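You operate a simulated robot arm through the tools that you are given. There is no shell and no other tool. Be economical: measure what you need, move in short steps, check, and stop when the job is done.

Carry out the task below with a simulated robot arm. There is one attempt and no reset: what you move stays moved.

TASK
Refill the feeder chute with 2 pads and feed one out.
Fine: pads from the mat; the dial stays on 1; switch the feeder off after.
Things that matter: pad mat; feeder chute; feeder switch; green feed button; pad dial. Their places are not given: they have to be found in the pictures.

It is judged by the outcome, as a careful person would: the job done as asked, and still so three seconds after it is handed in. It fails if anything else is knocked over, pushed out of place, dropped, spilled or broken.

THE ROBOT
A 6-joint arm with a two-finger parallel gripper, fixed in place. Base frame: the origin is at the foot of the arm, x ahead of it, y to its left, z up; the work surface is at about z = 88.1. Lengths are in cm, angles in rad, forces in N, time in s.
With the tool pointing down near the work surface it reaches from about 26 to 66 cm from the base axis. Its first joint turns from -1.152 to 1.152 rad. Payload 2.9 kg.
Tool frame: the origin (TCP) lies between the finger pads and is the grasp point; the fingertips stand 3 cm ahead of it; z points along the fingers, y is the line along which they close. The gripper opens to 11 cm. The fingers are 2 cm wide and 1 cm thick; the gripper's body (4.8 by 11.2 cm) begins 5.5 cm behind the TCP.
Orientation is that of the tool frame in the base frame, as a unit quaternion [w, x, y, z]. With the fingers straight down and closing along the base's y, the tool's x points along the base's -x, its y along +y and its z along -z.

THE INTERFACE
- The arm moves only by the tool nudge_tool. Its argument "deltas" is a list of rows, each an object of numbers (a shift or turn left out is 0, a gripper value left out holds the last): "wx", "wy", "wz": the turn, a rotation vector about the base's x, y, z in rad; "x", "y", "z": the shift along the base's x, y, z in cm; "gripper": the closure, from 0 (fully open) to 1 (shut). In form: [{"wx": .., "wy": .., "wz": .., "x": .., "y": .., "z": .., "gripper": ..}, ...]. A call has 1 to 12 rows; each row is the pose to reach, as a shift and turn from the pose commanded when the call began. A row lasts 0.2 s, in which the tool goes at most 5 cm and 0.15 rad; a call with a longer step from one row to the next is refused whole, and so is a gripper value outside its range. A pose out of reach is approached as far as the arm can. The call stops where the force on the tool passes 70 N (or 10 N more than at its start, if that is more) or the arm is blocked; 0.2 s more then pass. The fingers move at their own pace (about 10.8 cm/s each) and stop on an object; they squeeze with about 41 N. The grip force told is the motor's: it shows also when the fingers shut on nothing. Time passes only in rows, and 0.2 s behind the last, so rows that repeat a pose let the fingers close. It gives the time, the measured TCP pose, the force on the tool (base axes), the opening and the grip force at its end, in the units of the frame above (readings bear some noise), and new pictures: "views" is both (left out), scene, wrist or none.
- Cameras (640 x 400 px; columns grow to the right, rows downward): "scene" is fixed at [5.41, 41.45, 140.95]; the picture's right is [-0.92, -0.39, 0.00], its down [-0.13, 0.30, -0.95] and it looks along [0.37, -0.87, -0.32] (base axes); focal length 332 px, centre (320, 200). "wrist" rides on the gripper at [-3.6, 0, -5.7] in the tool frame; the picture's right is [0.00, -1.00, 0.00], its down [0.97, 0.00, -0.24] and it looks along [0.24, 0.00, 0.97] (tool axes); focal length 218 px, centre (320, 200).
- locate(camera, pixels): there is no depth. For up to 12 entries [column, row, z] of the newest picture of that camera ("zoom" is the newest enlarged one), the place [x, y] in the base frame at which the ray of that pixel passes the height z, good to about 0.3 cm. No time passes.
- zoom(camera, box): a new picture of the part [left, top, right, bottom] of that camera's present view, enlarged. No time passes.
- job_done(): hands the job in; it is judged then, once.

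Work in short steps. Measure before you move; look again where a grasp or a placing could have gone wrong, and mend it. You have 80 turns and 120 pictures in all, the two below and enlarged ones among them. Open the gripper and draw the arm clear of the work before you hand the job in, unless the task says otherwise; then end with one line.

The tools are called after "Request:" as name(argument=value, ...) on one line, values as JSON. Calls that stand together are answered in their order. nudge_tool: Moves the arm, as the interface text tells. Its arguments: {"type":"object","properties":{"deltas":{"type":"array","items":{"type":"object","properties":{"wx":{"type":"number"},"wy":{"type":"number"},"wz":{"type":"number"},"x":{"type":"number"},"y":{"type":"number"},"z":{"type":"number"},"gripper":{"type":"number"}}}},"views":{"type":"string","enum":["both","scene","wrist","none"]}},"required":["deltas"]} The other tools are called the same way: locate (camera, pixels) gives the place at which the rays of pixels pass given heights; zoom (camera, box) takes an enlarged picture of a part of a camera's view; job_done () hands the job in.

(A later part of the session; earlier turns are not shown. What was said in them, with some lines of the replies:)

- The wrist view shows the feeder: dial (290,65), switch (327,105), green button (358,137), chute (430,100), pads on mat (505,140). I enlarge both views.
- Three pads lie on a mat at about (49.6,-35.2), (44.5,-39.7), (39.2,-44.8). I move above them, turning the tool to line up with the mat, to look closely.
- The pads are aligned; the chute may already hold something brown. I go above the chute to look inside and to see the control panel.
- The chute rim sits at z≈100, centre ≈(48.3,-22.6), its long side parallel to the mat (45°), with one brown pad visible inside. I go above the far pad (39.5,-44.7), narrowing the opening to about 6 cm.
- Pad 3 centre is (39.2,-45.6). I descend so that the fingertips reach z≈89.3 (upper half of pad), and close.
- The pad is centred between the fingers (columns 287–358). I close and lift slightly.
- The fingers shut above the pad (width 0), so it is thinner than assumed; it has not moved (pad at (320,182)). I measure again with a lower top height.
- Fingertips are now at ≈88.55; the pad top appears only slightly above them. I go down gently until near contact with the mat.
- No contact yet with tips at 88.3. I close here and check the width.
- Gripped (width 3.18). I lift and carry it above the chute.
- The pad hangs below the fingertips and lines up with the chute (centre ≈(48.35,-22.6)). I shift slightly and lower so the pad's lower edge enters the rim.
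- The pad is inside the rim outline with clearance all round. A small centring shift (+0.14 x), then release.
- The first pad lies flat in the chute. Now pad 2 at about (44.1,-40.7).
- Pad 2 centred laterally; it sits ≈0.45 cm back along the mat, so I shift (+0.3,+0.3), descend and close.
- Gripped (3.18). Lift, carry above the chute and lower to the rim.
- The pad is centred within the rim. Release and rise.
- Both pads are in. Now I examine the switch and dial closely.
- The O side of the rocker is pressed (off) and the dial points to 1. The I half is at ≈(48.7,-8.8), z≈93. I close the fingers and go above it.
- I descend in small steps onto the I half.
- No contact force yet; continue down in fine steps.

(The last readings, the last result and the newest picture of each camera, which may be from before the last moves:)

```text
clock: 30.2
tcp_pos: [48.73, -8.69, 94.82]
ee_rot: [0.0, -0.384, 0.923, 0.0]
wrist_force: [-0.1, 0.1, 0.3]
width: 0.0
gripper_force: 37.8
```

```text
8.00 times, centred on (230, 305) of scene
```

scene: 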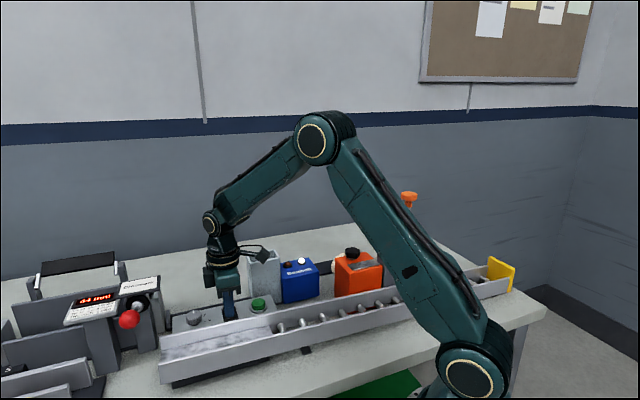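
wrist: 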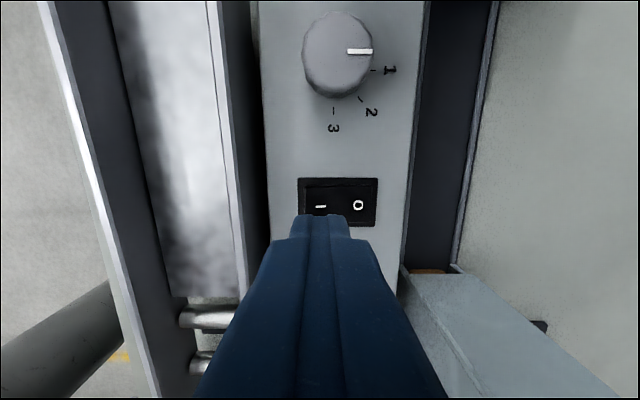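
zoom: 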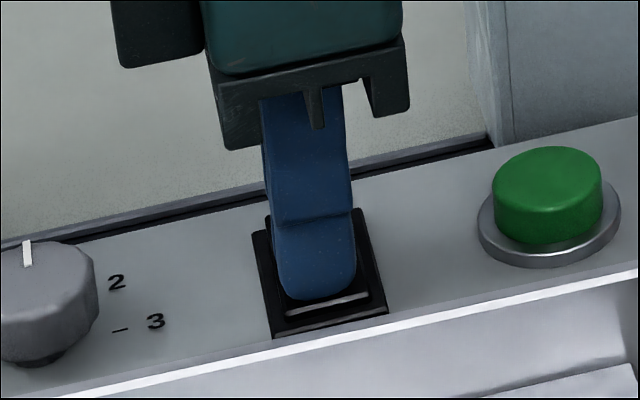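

The rocker tipped and a lamp on the blue box lit up (302,262). I rise and check.

Request:
nudge_tool(deltas=[{"z": 2}, {"z": 5.1}, {"x": -1.9, "y": -2.8, "z": 5.1}, {"x": -3.8, "y": -5.7, "z": 5.1}, {"x": -3.8, "y": -5.7, "z": 5.1}], views="both")

Request:
zoom(camera="scene", box=[190, 240, 330, 330])

Request:
locate(camera="wrist", pixels=[[320, 207, 93]])

```text
clock: 31.4
tcp_pos: [44.89, -14.32, 99.9]
ee_rot: [0.0, -0.385, 0.923, 0.001]
wrist_force: [0.8, 0.3, -1.0]
width: 0.0
gripper_force: 38.0
```

scene: 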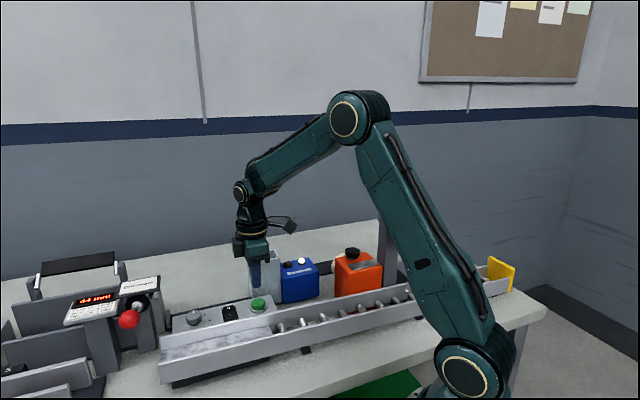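
wrist: 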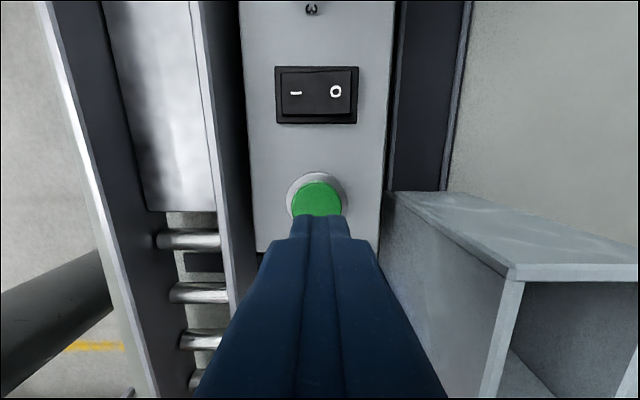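

```text
4.44 times, centred on (260, 285) of scene
```

zoom: 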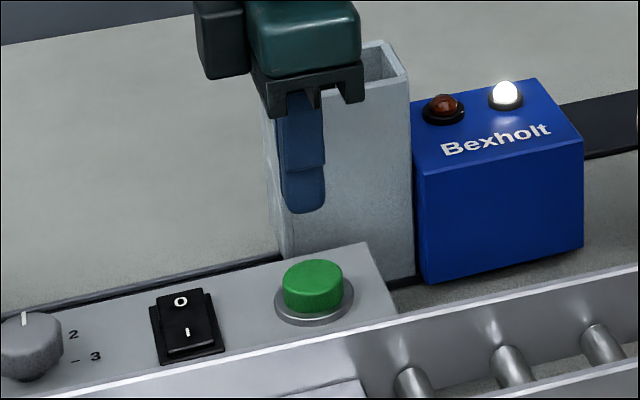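

```text
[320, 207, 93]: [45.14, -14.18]
```

The feeder is on (white lamp lit). Button centre ≈(45.15,-14.15); I lower onto it.

Request:
nudge_tool(deltas=[{"x": 0.2, "y": 0.12, "z": -1.5}, {"x": 0.2, "y": 0.12, "z": -3}, {"x": 0.2, "y": 0.12, "z": -3.6}, {"x": 0.2, "y": 0.12, "z": -3.6}], views="scene")

Request:
zoom(camera="scene", box=[190, 240, 330, 330])

```text
clock: 32.4
tcp_pos: [45.06, -14.11, 96.39]
ee_rot: [0.0, -0.385, 0.923, 0.0]
wrist_force: [0.5, 0.3, 0.4]
width: 0.01
gripper_force: 37.7
```

scene: 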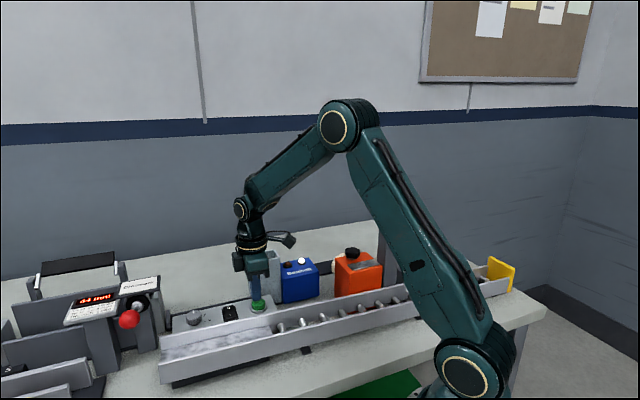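

```text
4.44 times, centred on (260, 285) of scene
```

zoom: 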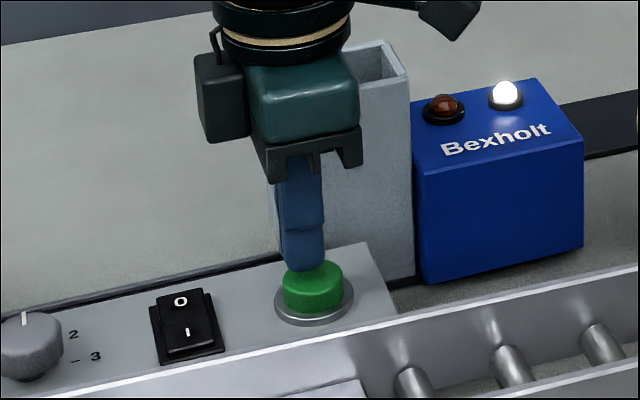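

Tip is just over the button. I press with 0.7 cm travel and come back up.

Request:
nudge_tool(deltas=[{"z": -0.25}, {"z": -0.5}, {"z": -0.7}, {"z": -0.7}], views="scene")

Request:
zoom(camera="scene", box=[190, 240, 330, 330])

```text
clock: 33.4
tcp_pos: [45.23, -14.14, 95.61]
ee_rot: [0.0, -0.385, 0.923, 0.001]
wrist_force: [0.3, -0.4, 0.8]
width: 0.01
gripper_force: 38.0
```

scene: 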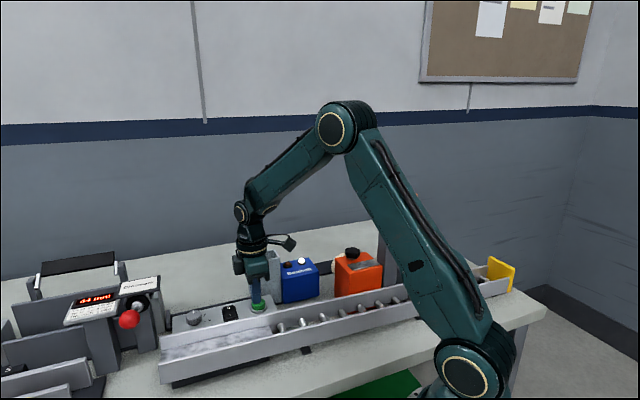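

```text
4.44 times, centred on (260, 285) of scene
```

zoom: 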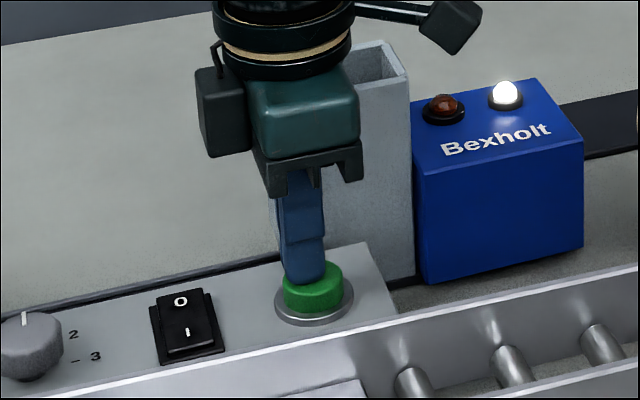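

The tip is just at the button top (z≈92.6). Press further by 0.6.

Request:
nudge_tool(deltas=[{"x": 0.08, "z": -0.15}, {"x": 0.08, "z": -0.3}, {"x": 0.08, "z": -0.45}, {"x": 0.08, "z": -0.6}], views="scene")

Request:
zoom(camera="scene", box=[190, 240, 330, 330])

```text
clock: 34.4
tcp_pos: [45.2, -14.21, 95.17]
ee_rot: [0.001, -0.385, 0.923, -0.001]
wrist_force: [1.5, -1.7, 3.3]
width: 0.0
gripper_force: 38.0
```

scene: 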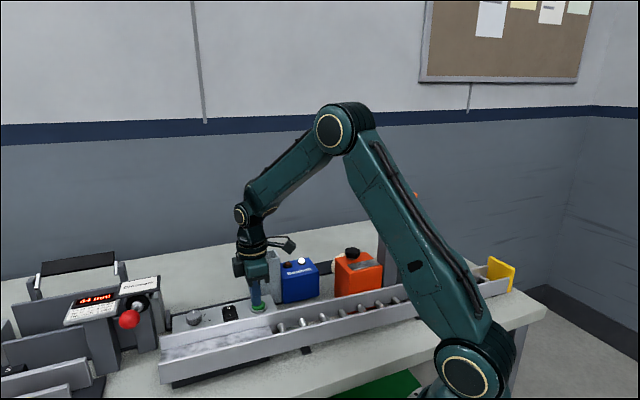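

```text
4.44 times, centred on (260, 285) of scene
```

zoom: 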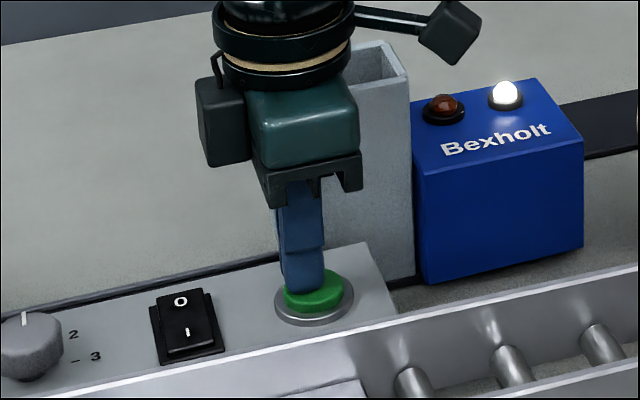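

The button went down (force 3 N). I lift off and look at the track.

Request:
nudge_tool(deltas=[{"z": 2}, {"z": 6}, {"z": 10}, {"x": 2.5, "y": 3, "z": 14}, {"x": 5, "y": 3, "z": 17}, {"x": 5, "y": 3, "z": 17}], views="both")

Request:
zoom(camera="wrist", box=[220, 0, 420, 250])

Request:
zoom(camera="scene", box=[130, 240, 330, 350])

```text
refused: row 4 steps farther than a row can; nothing moved
```

```text
1.60 times, centred on (320, 125) of wrist
```

zoom: 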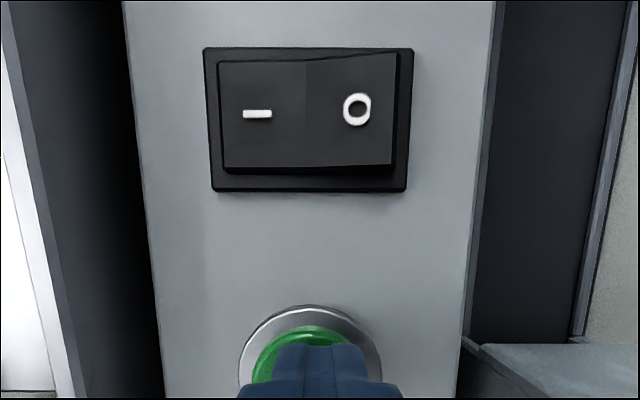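

```text
3.20 times, centred on (230, 295) of scene
```

zoom: 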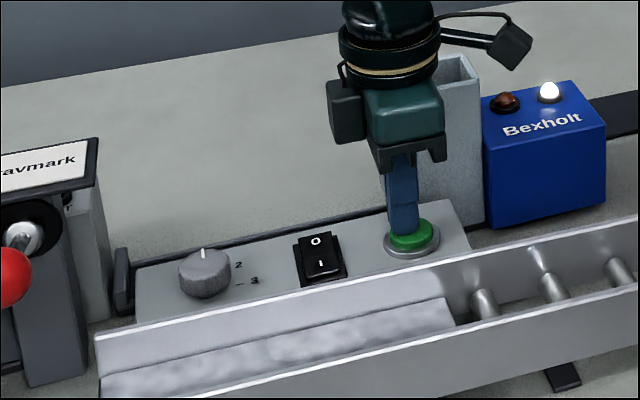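

Request:
nudge_tool(deltas=[{"z": 2}, {"z": 6}, {"z": 10}, {"x": 2, "y": 2, "z": 13}, {"x": 4, "y": 3, "z": 16}, {"x": 5, "y": 3, "z": 17}, {"x": 5, "y": 3, "z": 17}], views="both")

Request:
zoom(camera="wrist", box=[220, 0, 420, 250])

```text
clock: 36.0
tcp_pos: [50.27, -10.97, 112.34]
ee_rot: [0.0, -0.384, 0.923, 0.0]
wrist_force: [-0.8, 0.6, -0.7]
width: 0.0
gripper_force: 37.4
```

scene: 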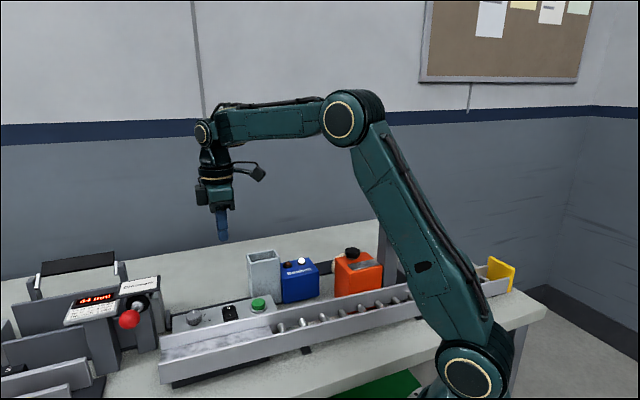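
wrist: 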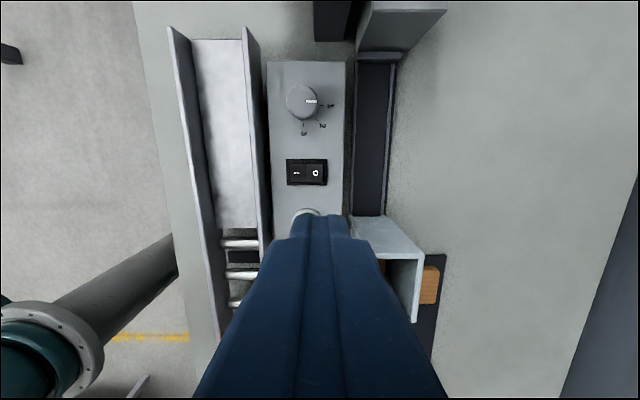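

```text
1.60 times, centred on (320, 125) of wrist
```

zoom: 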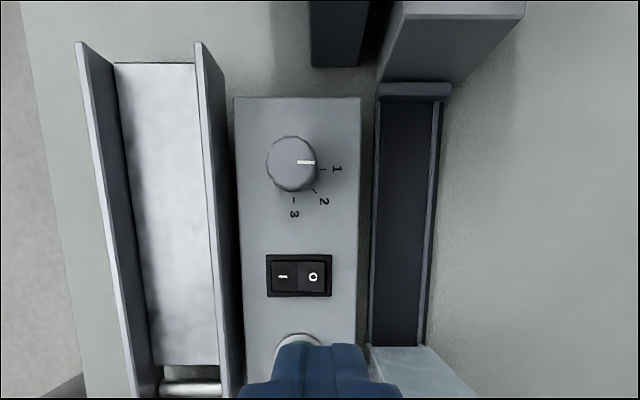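

No pad on the track yet. I return above the button (time passes) and check once more before pressing deeper.

Request:
nudge_tool(deltas=[{"z": -1}, {"x": -2, "y": -1, "z": -4}, {"x": -4, "y": -2, "z": -8}, {"x": -5.1, "y": -2.9, "z": -12}, {"x": -5.1, "y": -2.9, "z": -12}, {"x": -5.1, "y": -2.9, "z": -12}], views="wrist")

Request:
zoom(camera="wrist", box=[240, 40, 480, 240])

```text
clock: 37.4
tcp_pos: [45.21, -13.79, 100.3]
ee_rot: [0.0, -0.384, 0.923, -0.001]
wrist_force: [0.5, 0.3, 0.2]
width: 0.01
gripper_force: 37.2
```

wrist: 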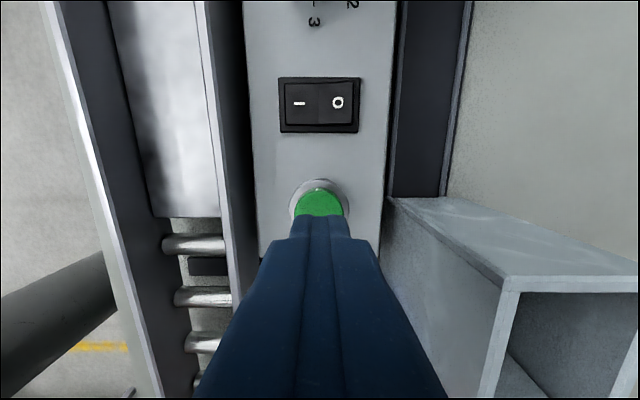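

```text
2.00 times, centred on (360, 140) of wrist
```

zoom: 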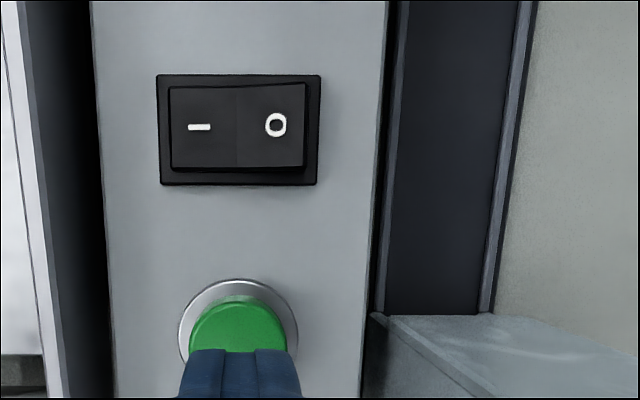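

Still no pad; the first press was too shallow. I press again, deeper, in one down stroke and watch the force.

Request:
nudge_tool(deltas=[{"y": -0.1, "z": -3}, {"y": -0.1, "z": -4.5}, {"y": -0.1, "z": -5.0}, {"y": -0.1, "z": -5.2}, {"y": -0.1, "z": -5.4}, {"y": -0.1, "z": -5.4}], views="both")

Request:
zoom(camera="scene", box=[190, 240, 330, 330])

```text
clock: 38.8
tcp_pos: [45.13, -14.22, 94.72]
ee_rot: [0.0, -0.384, 0.923, 0.0]
wrist_force: [1.9, 2.1, 5.7]
width: 0.01
gripper_force: 37.8
```

scene: 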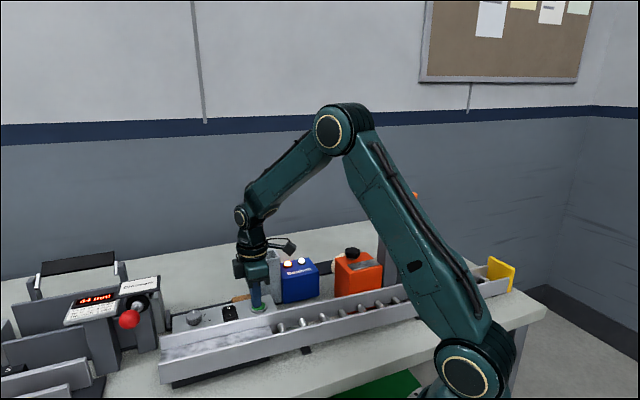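
wrist: 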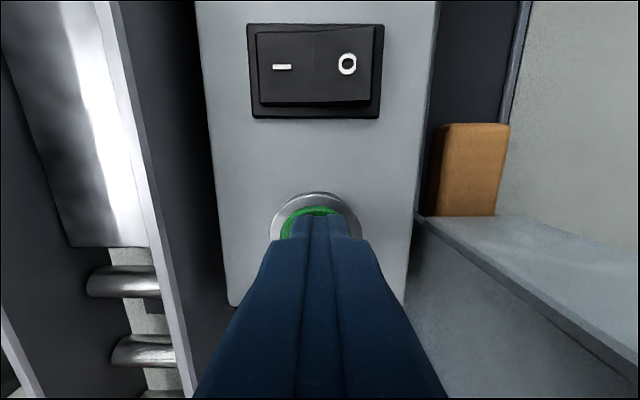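

```text
4.44 times, centred on (260, 285) of scene
```

zoom: 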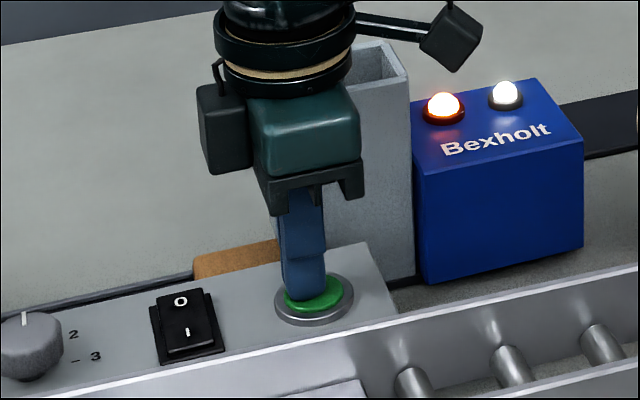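

The feeder runs: orange lamp lit and a pad is coming out. I lift off the button and wait.

Request:
nudge_tool(deltas=[{"z": 2}, {"z": 6}, {"z": 10}, {"x": 2, "y": 2, "z": 13}, {"x": 4, "y": 3, "z": 16}, {"x": 5, "y": 3, "z": 17}, {"x": 5, "y": 3, "z": 17}], views="both")

Request:
zoom(camera="scene", box=[190, 240, 330, 330])

```text
clock: 40.4
tcp_pos: [50.03, -10.86, 111.89]
ee_rot: [0.0, -0.384, 0.923, 0.0]
wrist_force: [0.1, 0.3, 0.5]
width: 0.0
gripper_force: 37.7
```

scene: 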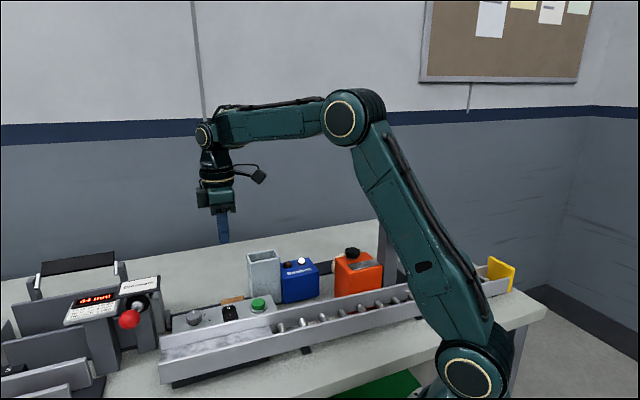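
wrist: 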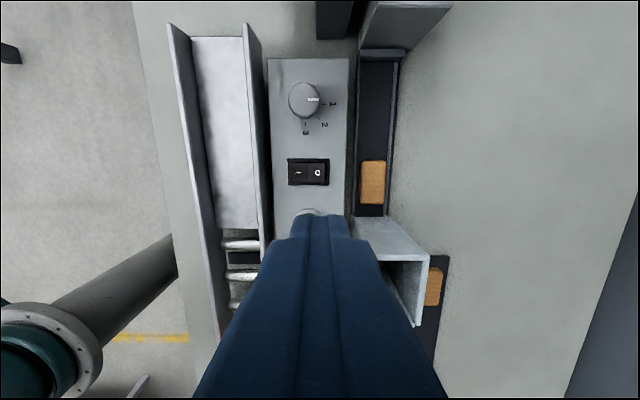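

```text
4.44 times, centred on (260, 285) of scene
```

zoom: 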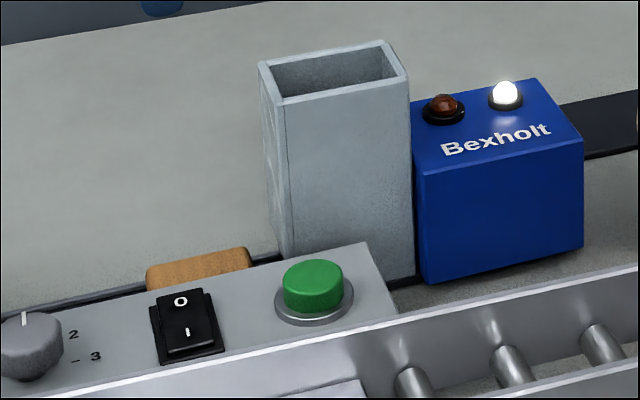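

One pad is out on the track and the orange lamp is off. Now I press the O half of the switch at ≈(50.3,-10.35).

Request:
nudge_tool(deltas=[{"x": 0.2, "y": 0.83, "z": -4}, {"x": 0.2, "y": 0.83, "z": -8}, {"x": 0.2, "y": 0.83, "z": -12}, {"x": 0.2, "y": 0.83, "z": -14}, {"x": 0.2, "y": 0.83, "z": -14}], views="both")

Request:
zoom(camera="scene", box=[190, 260, 270, 330])

```text
clock: 41.6
tcp_pos: [50.32, -10.28, 97.91]
ee_rot: [0.0, -0.384, 0.923, 0.0]
wrist_force: [-0.4, -0.7, 0.4]
width: 0.01
gripper_force: 37.8
```

scene: 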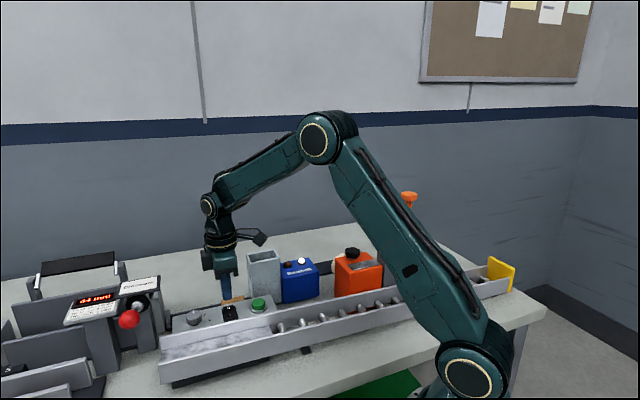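
wrist: 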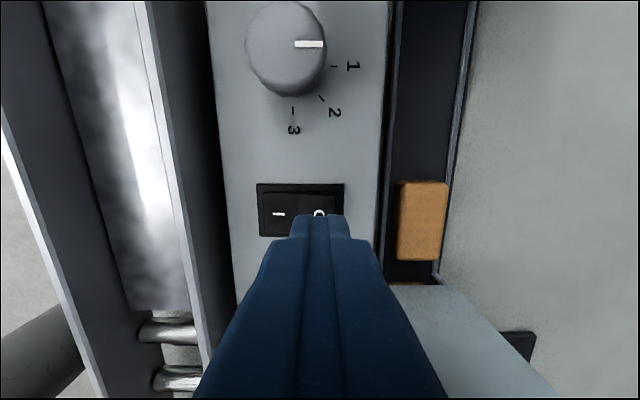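

```text
5.71 times, centred on (230, 295) of scene
```

zoom: 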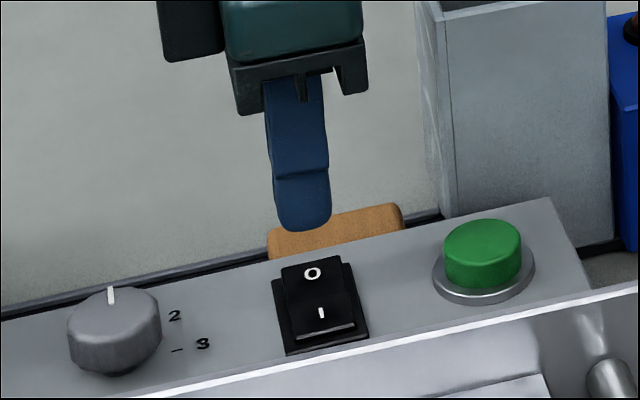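

Aligned with O. Press down in fine steps.

Request:
nudge_tool(deltas=[{"x": 0.1, "y": 0.1, "z": -1.5}, {"x": 0.1, "y": 0.1, "z": -2.1}, {"x": 0.1, "y": 0.1, "z": -2.5}, {"x": 0.1, "y": 0.1, "z": -2.85}, {"x": 0.1, "y": 0.1, "z": -2.85}], views="scene")

Request:
zoom(camera="scene", box=[190, 240, 330, 330])

```text
clock: 42.8
tcp_pos: [50.37, -10.17, 94.91]
ee_rot: [0.0, -0.384, 0.923, 0.0]
wrist_force: [0.5, 0.0, 0.2]
width: 0.0
gripper_force: 38.1
```

scene: 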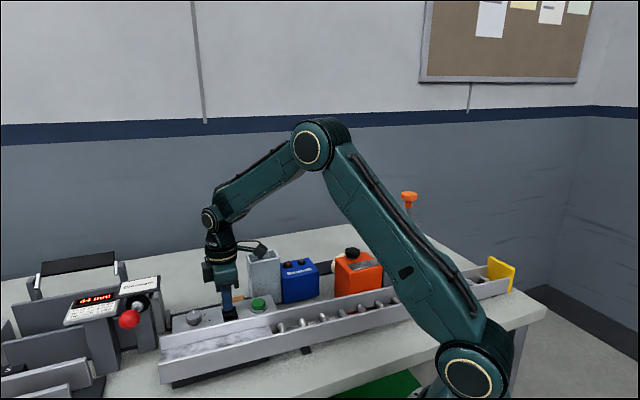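

```text
4.44 times, centred on (260, 285) of scene
```

zoom: 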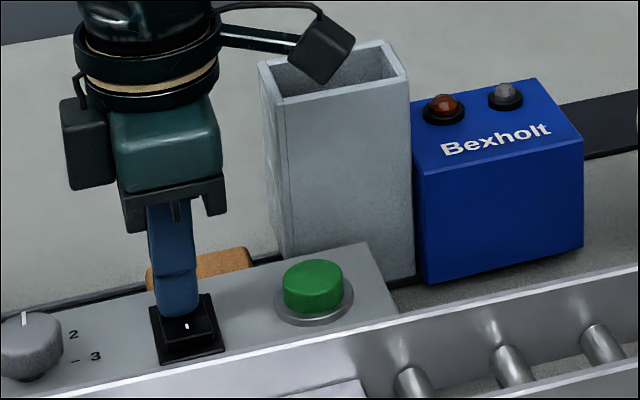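

The white lamp is off: the feeder is off. I rise, move back over the chute to check its content, and open the gripper.

Request:
nudge_tool(deltas=[{"z": 3}, {"z": 7}, {"z": 11}, {"z": 15}, {"z": 19}, {"x": -1, "y": -4, "z": 21, "gripper": 0}, {"x": -2, "y": -8, "z": 22}, {"x": -2, "y": -11, "z": 22}, {"x": -2, "y": -11, "z": 22}], views="both")

Request:
zoom(camera="wrist", box=[220, 40, 420, 240])

Request:
zoom(camera="scene", box=[190, 240, 330, 330])

```text
clock: 44.8
tcp_pos: [48.61, -21.18, 116.92]
ee_rot: [0.0, -0.385, 0.923, 0.001]
wrist_force: [0.2, -0.3, 0.4]
width: 10.97
gripper_force: 0.1
```

scene: 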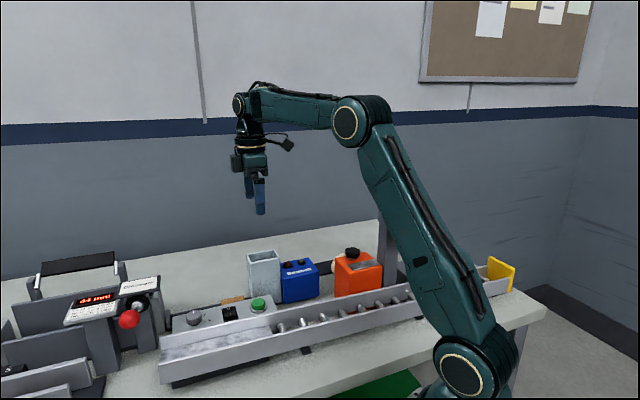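
wrist: 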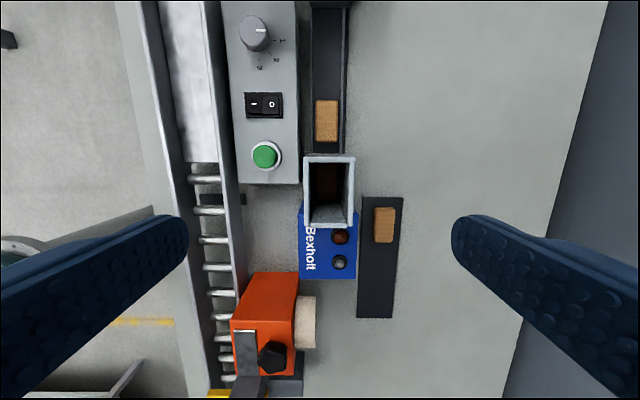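

```text
2.00 times, centred on (320, 140) of wrist
```

zoom: 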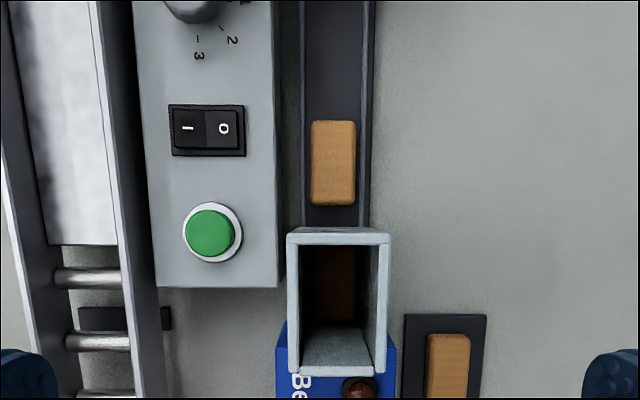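

```text
4.44 times, centred on (260, 285) of scene
```

zoom: 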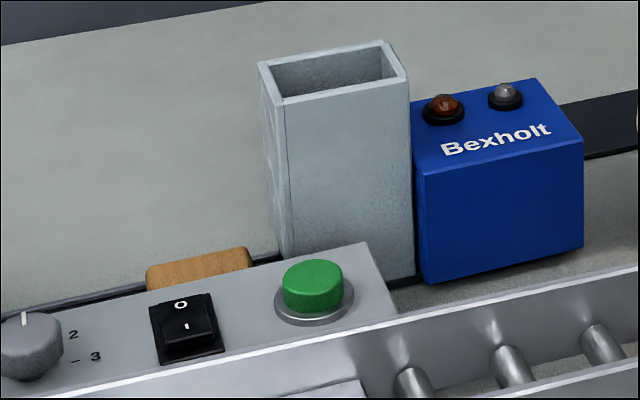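

One pad is on the track, the rest are in the chute, the switch is off and the dial is on 1. I draw the arm back from the chute.

Request:
nudge_tool(deltas=[{"x": -3, "y": 3, "z": 2}, {"x": -6, "y": 6, "z": 4}, {"x": -9, "y": 9, "z": 5}, {"x": -9, "y": 12, "z": 5}, {"x": -9, "y": 12, "z": 5}], views="scene")

Request:
job_done()

```text
clock: 46.0
tcp_pos: [39.38, -9.2, 121.86]
ee_rot: [0.0, -0.384, 0.923, 0.0]
wrist_force: [0.3, -0.1, 0.6]
width: 10.99
gripper_force: 0.1
```

scene: 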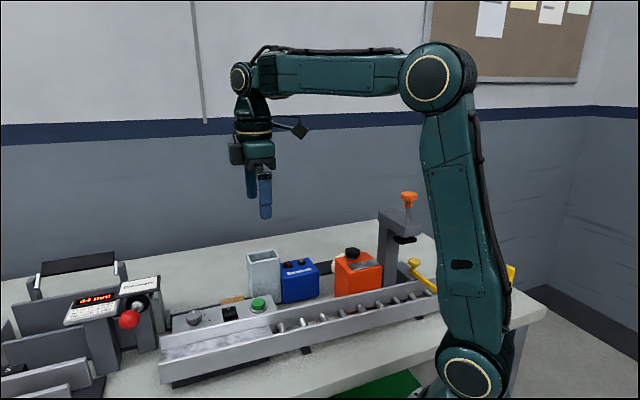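

```text
The job is handed in.
```

I put two pads from the mat in the feeder chute and fed one out onto the track; the first button press was too shallow, so it took a second. The dial stayed on 1, the feeder is switched off, and the arm is clear.
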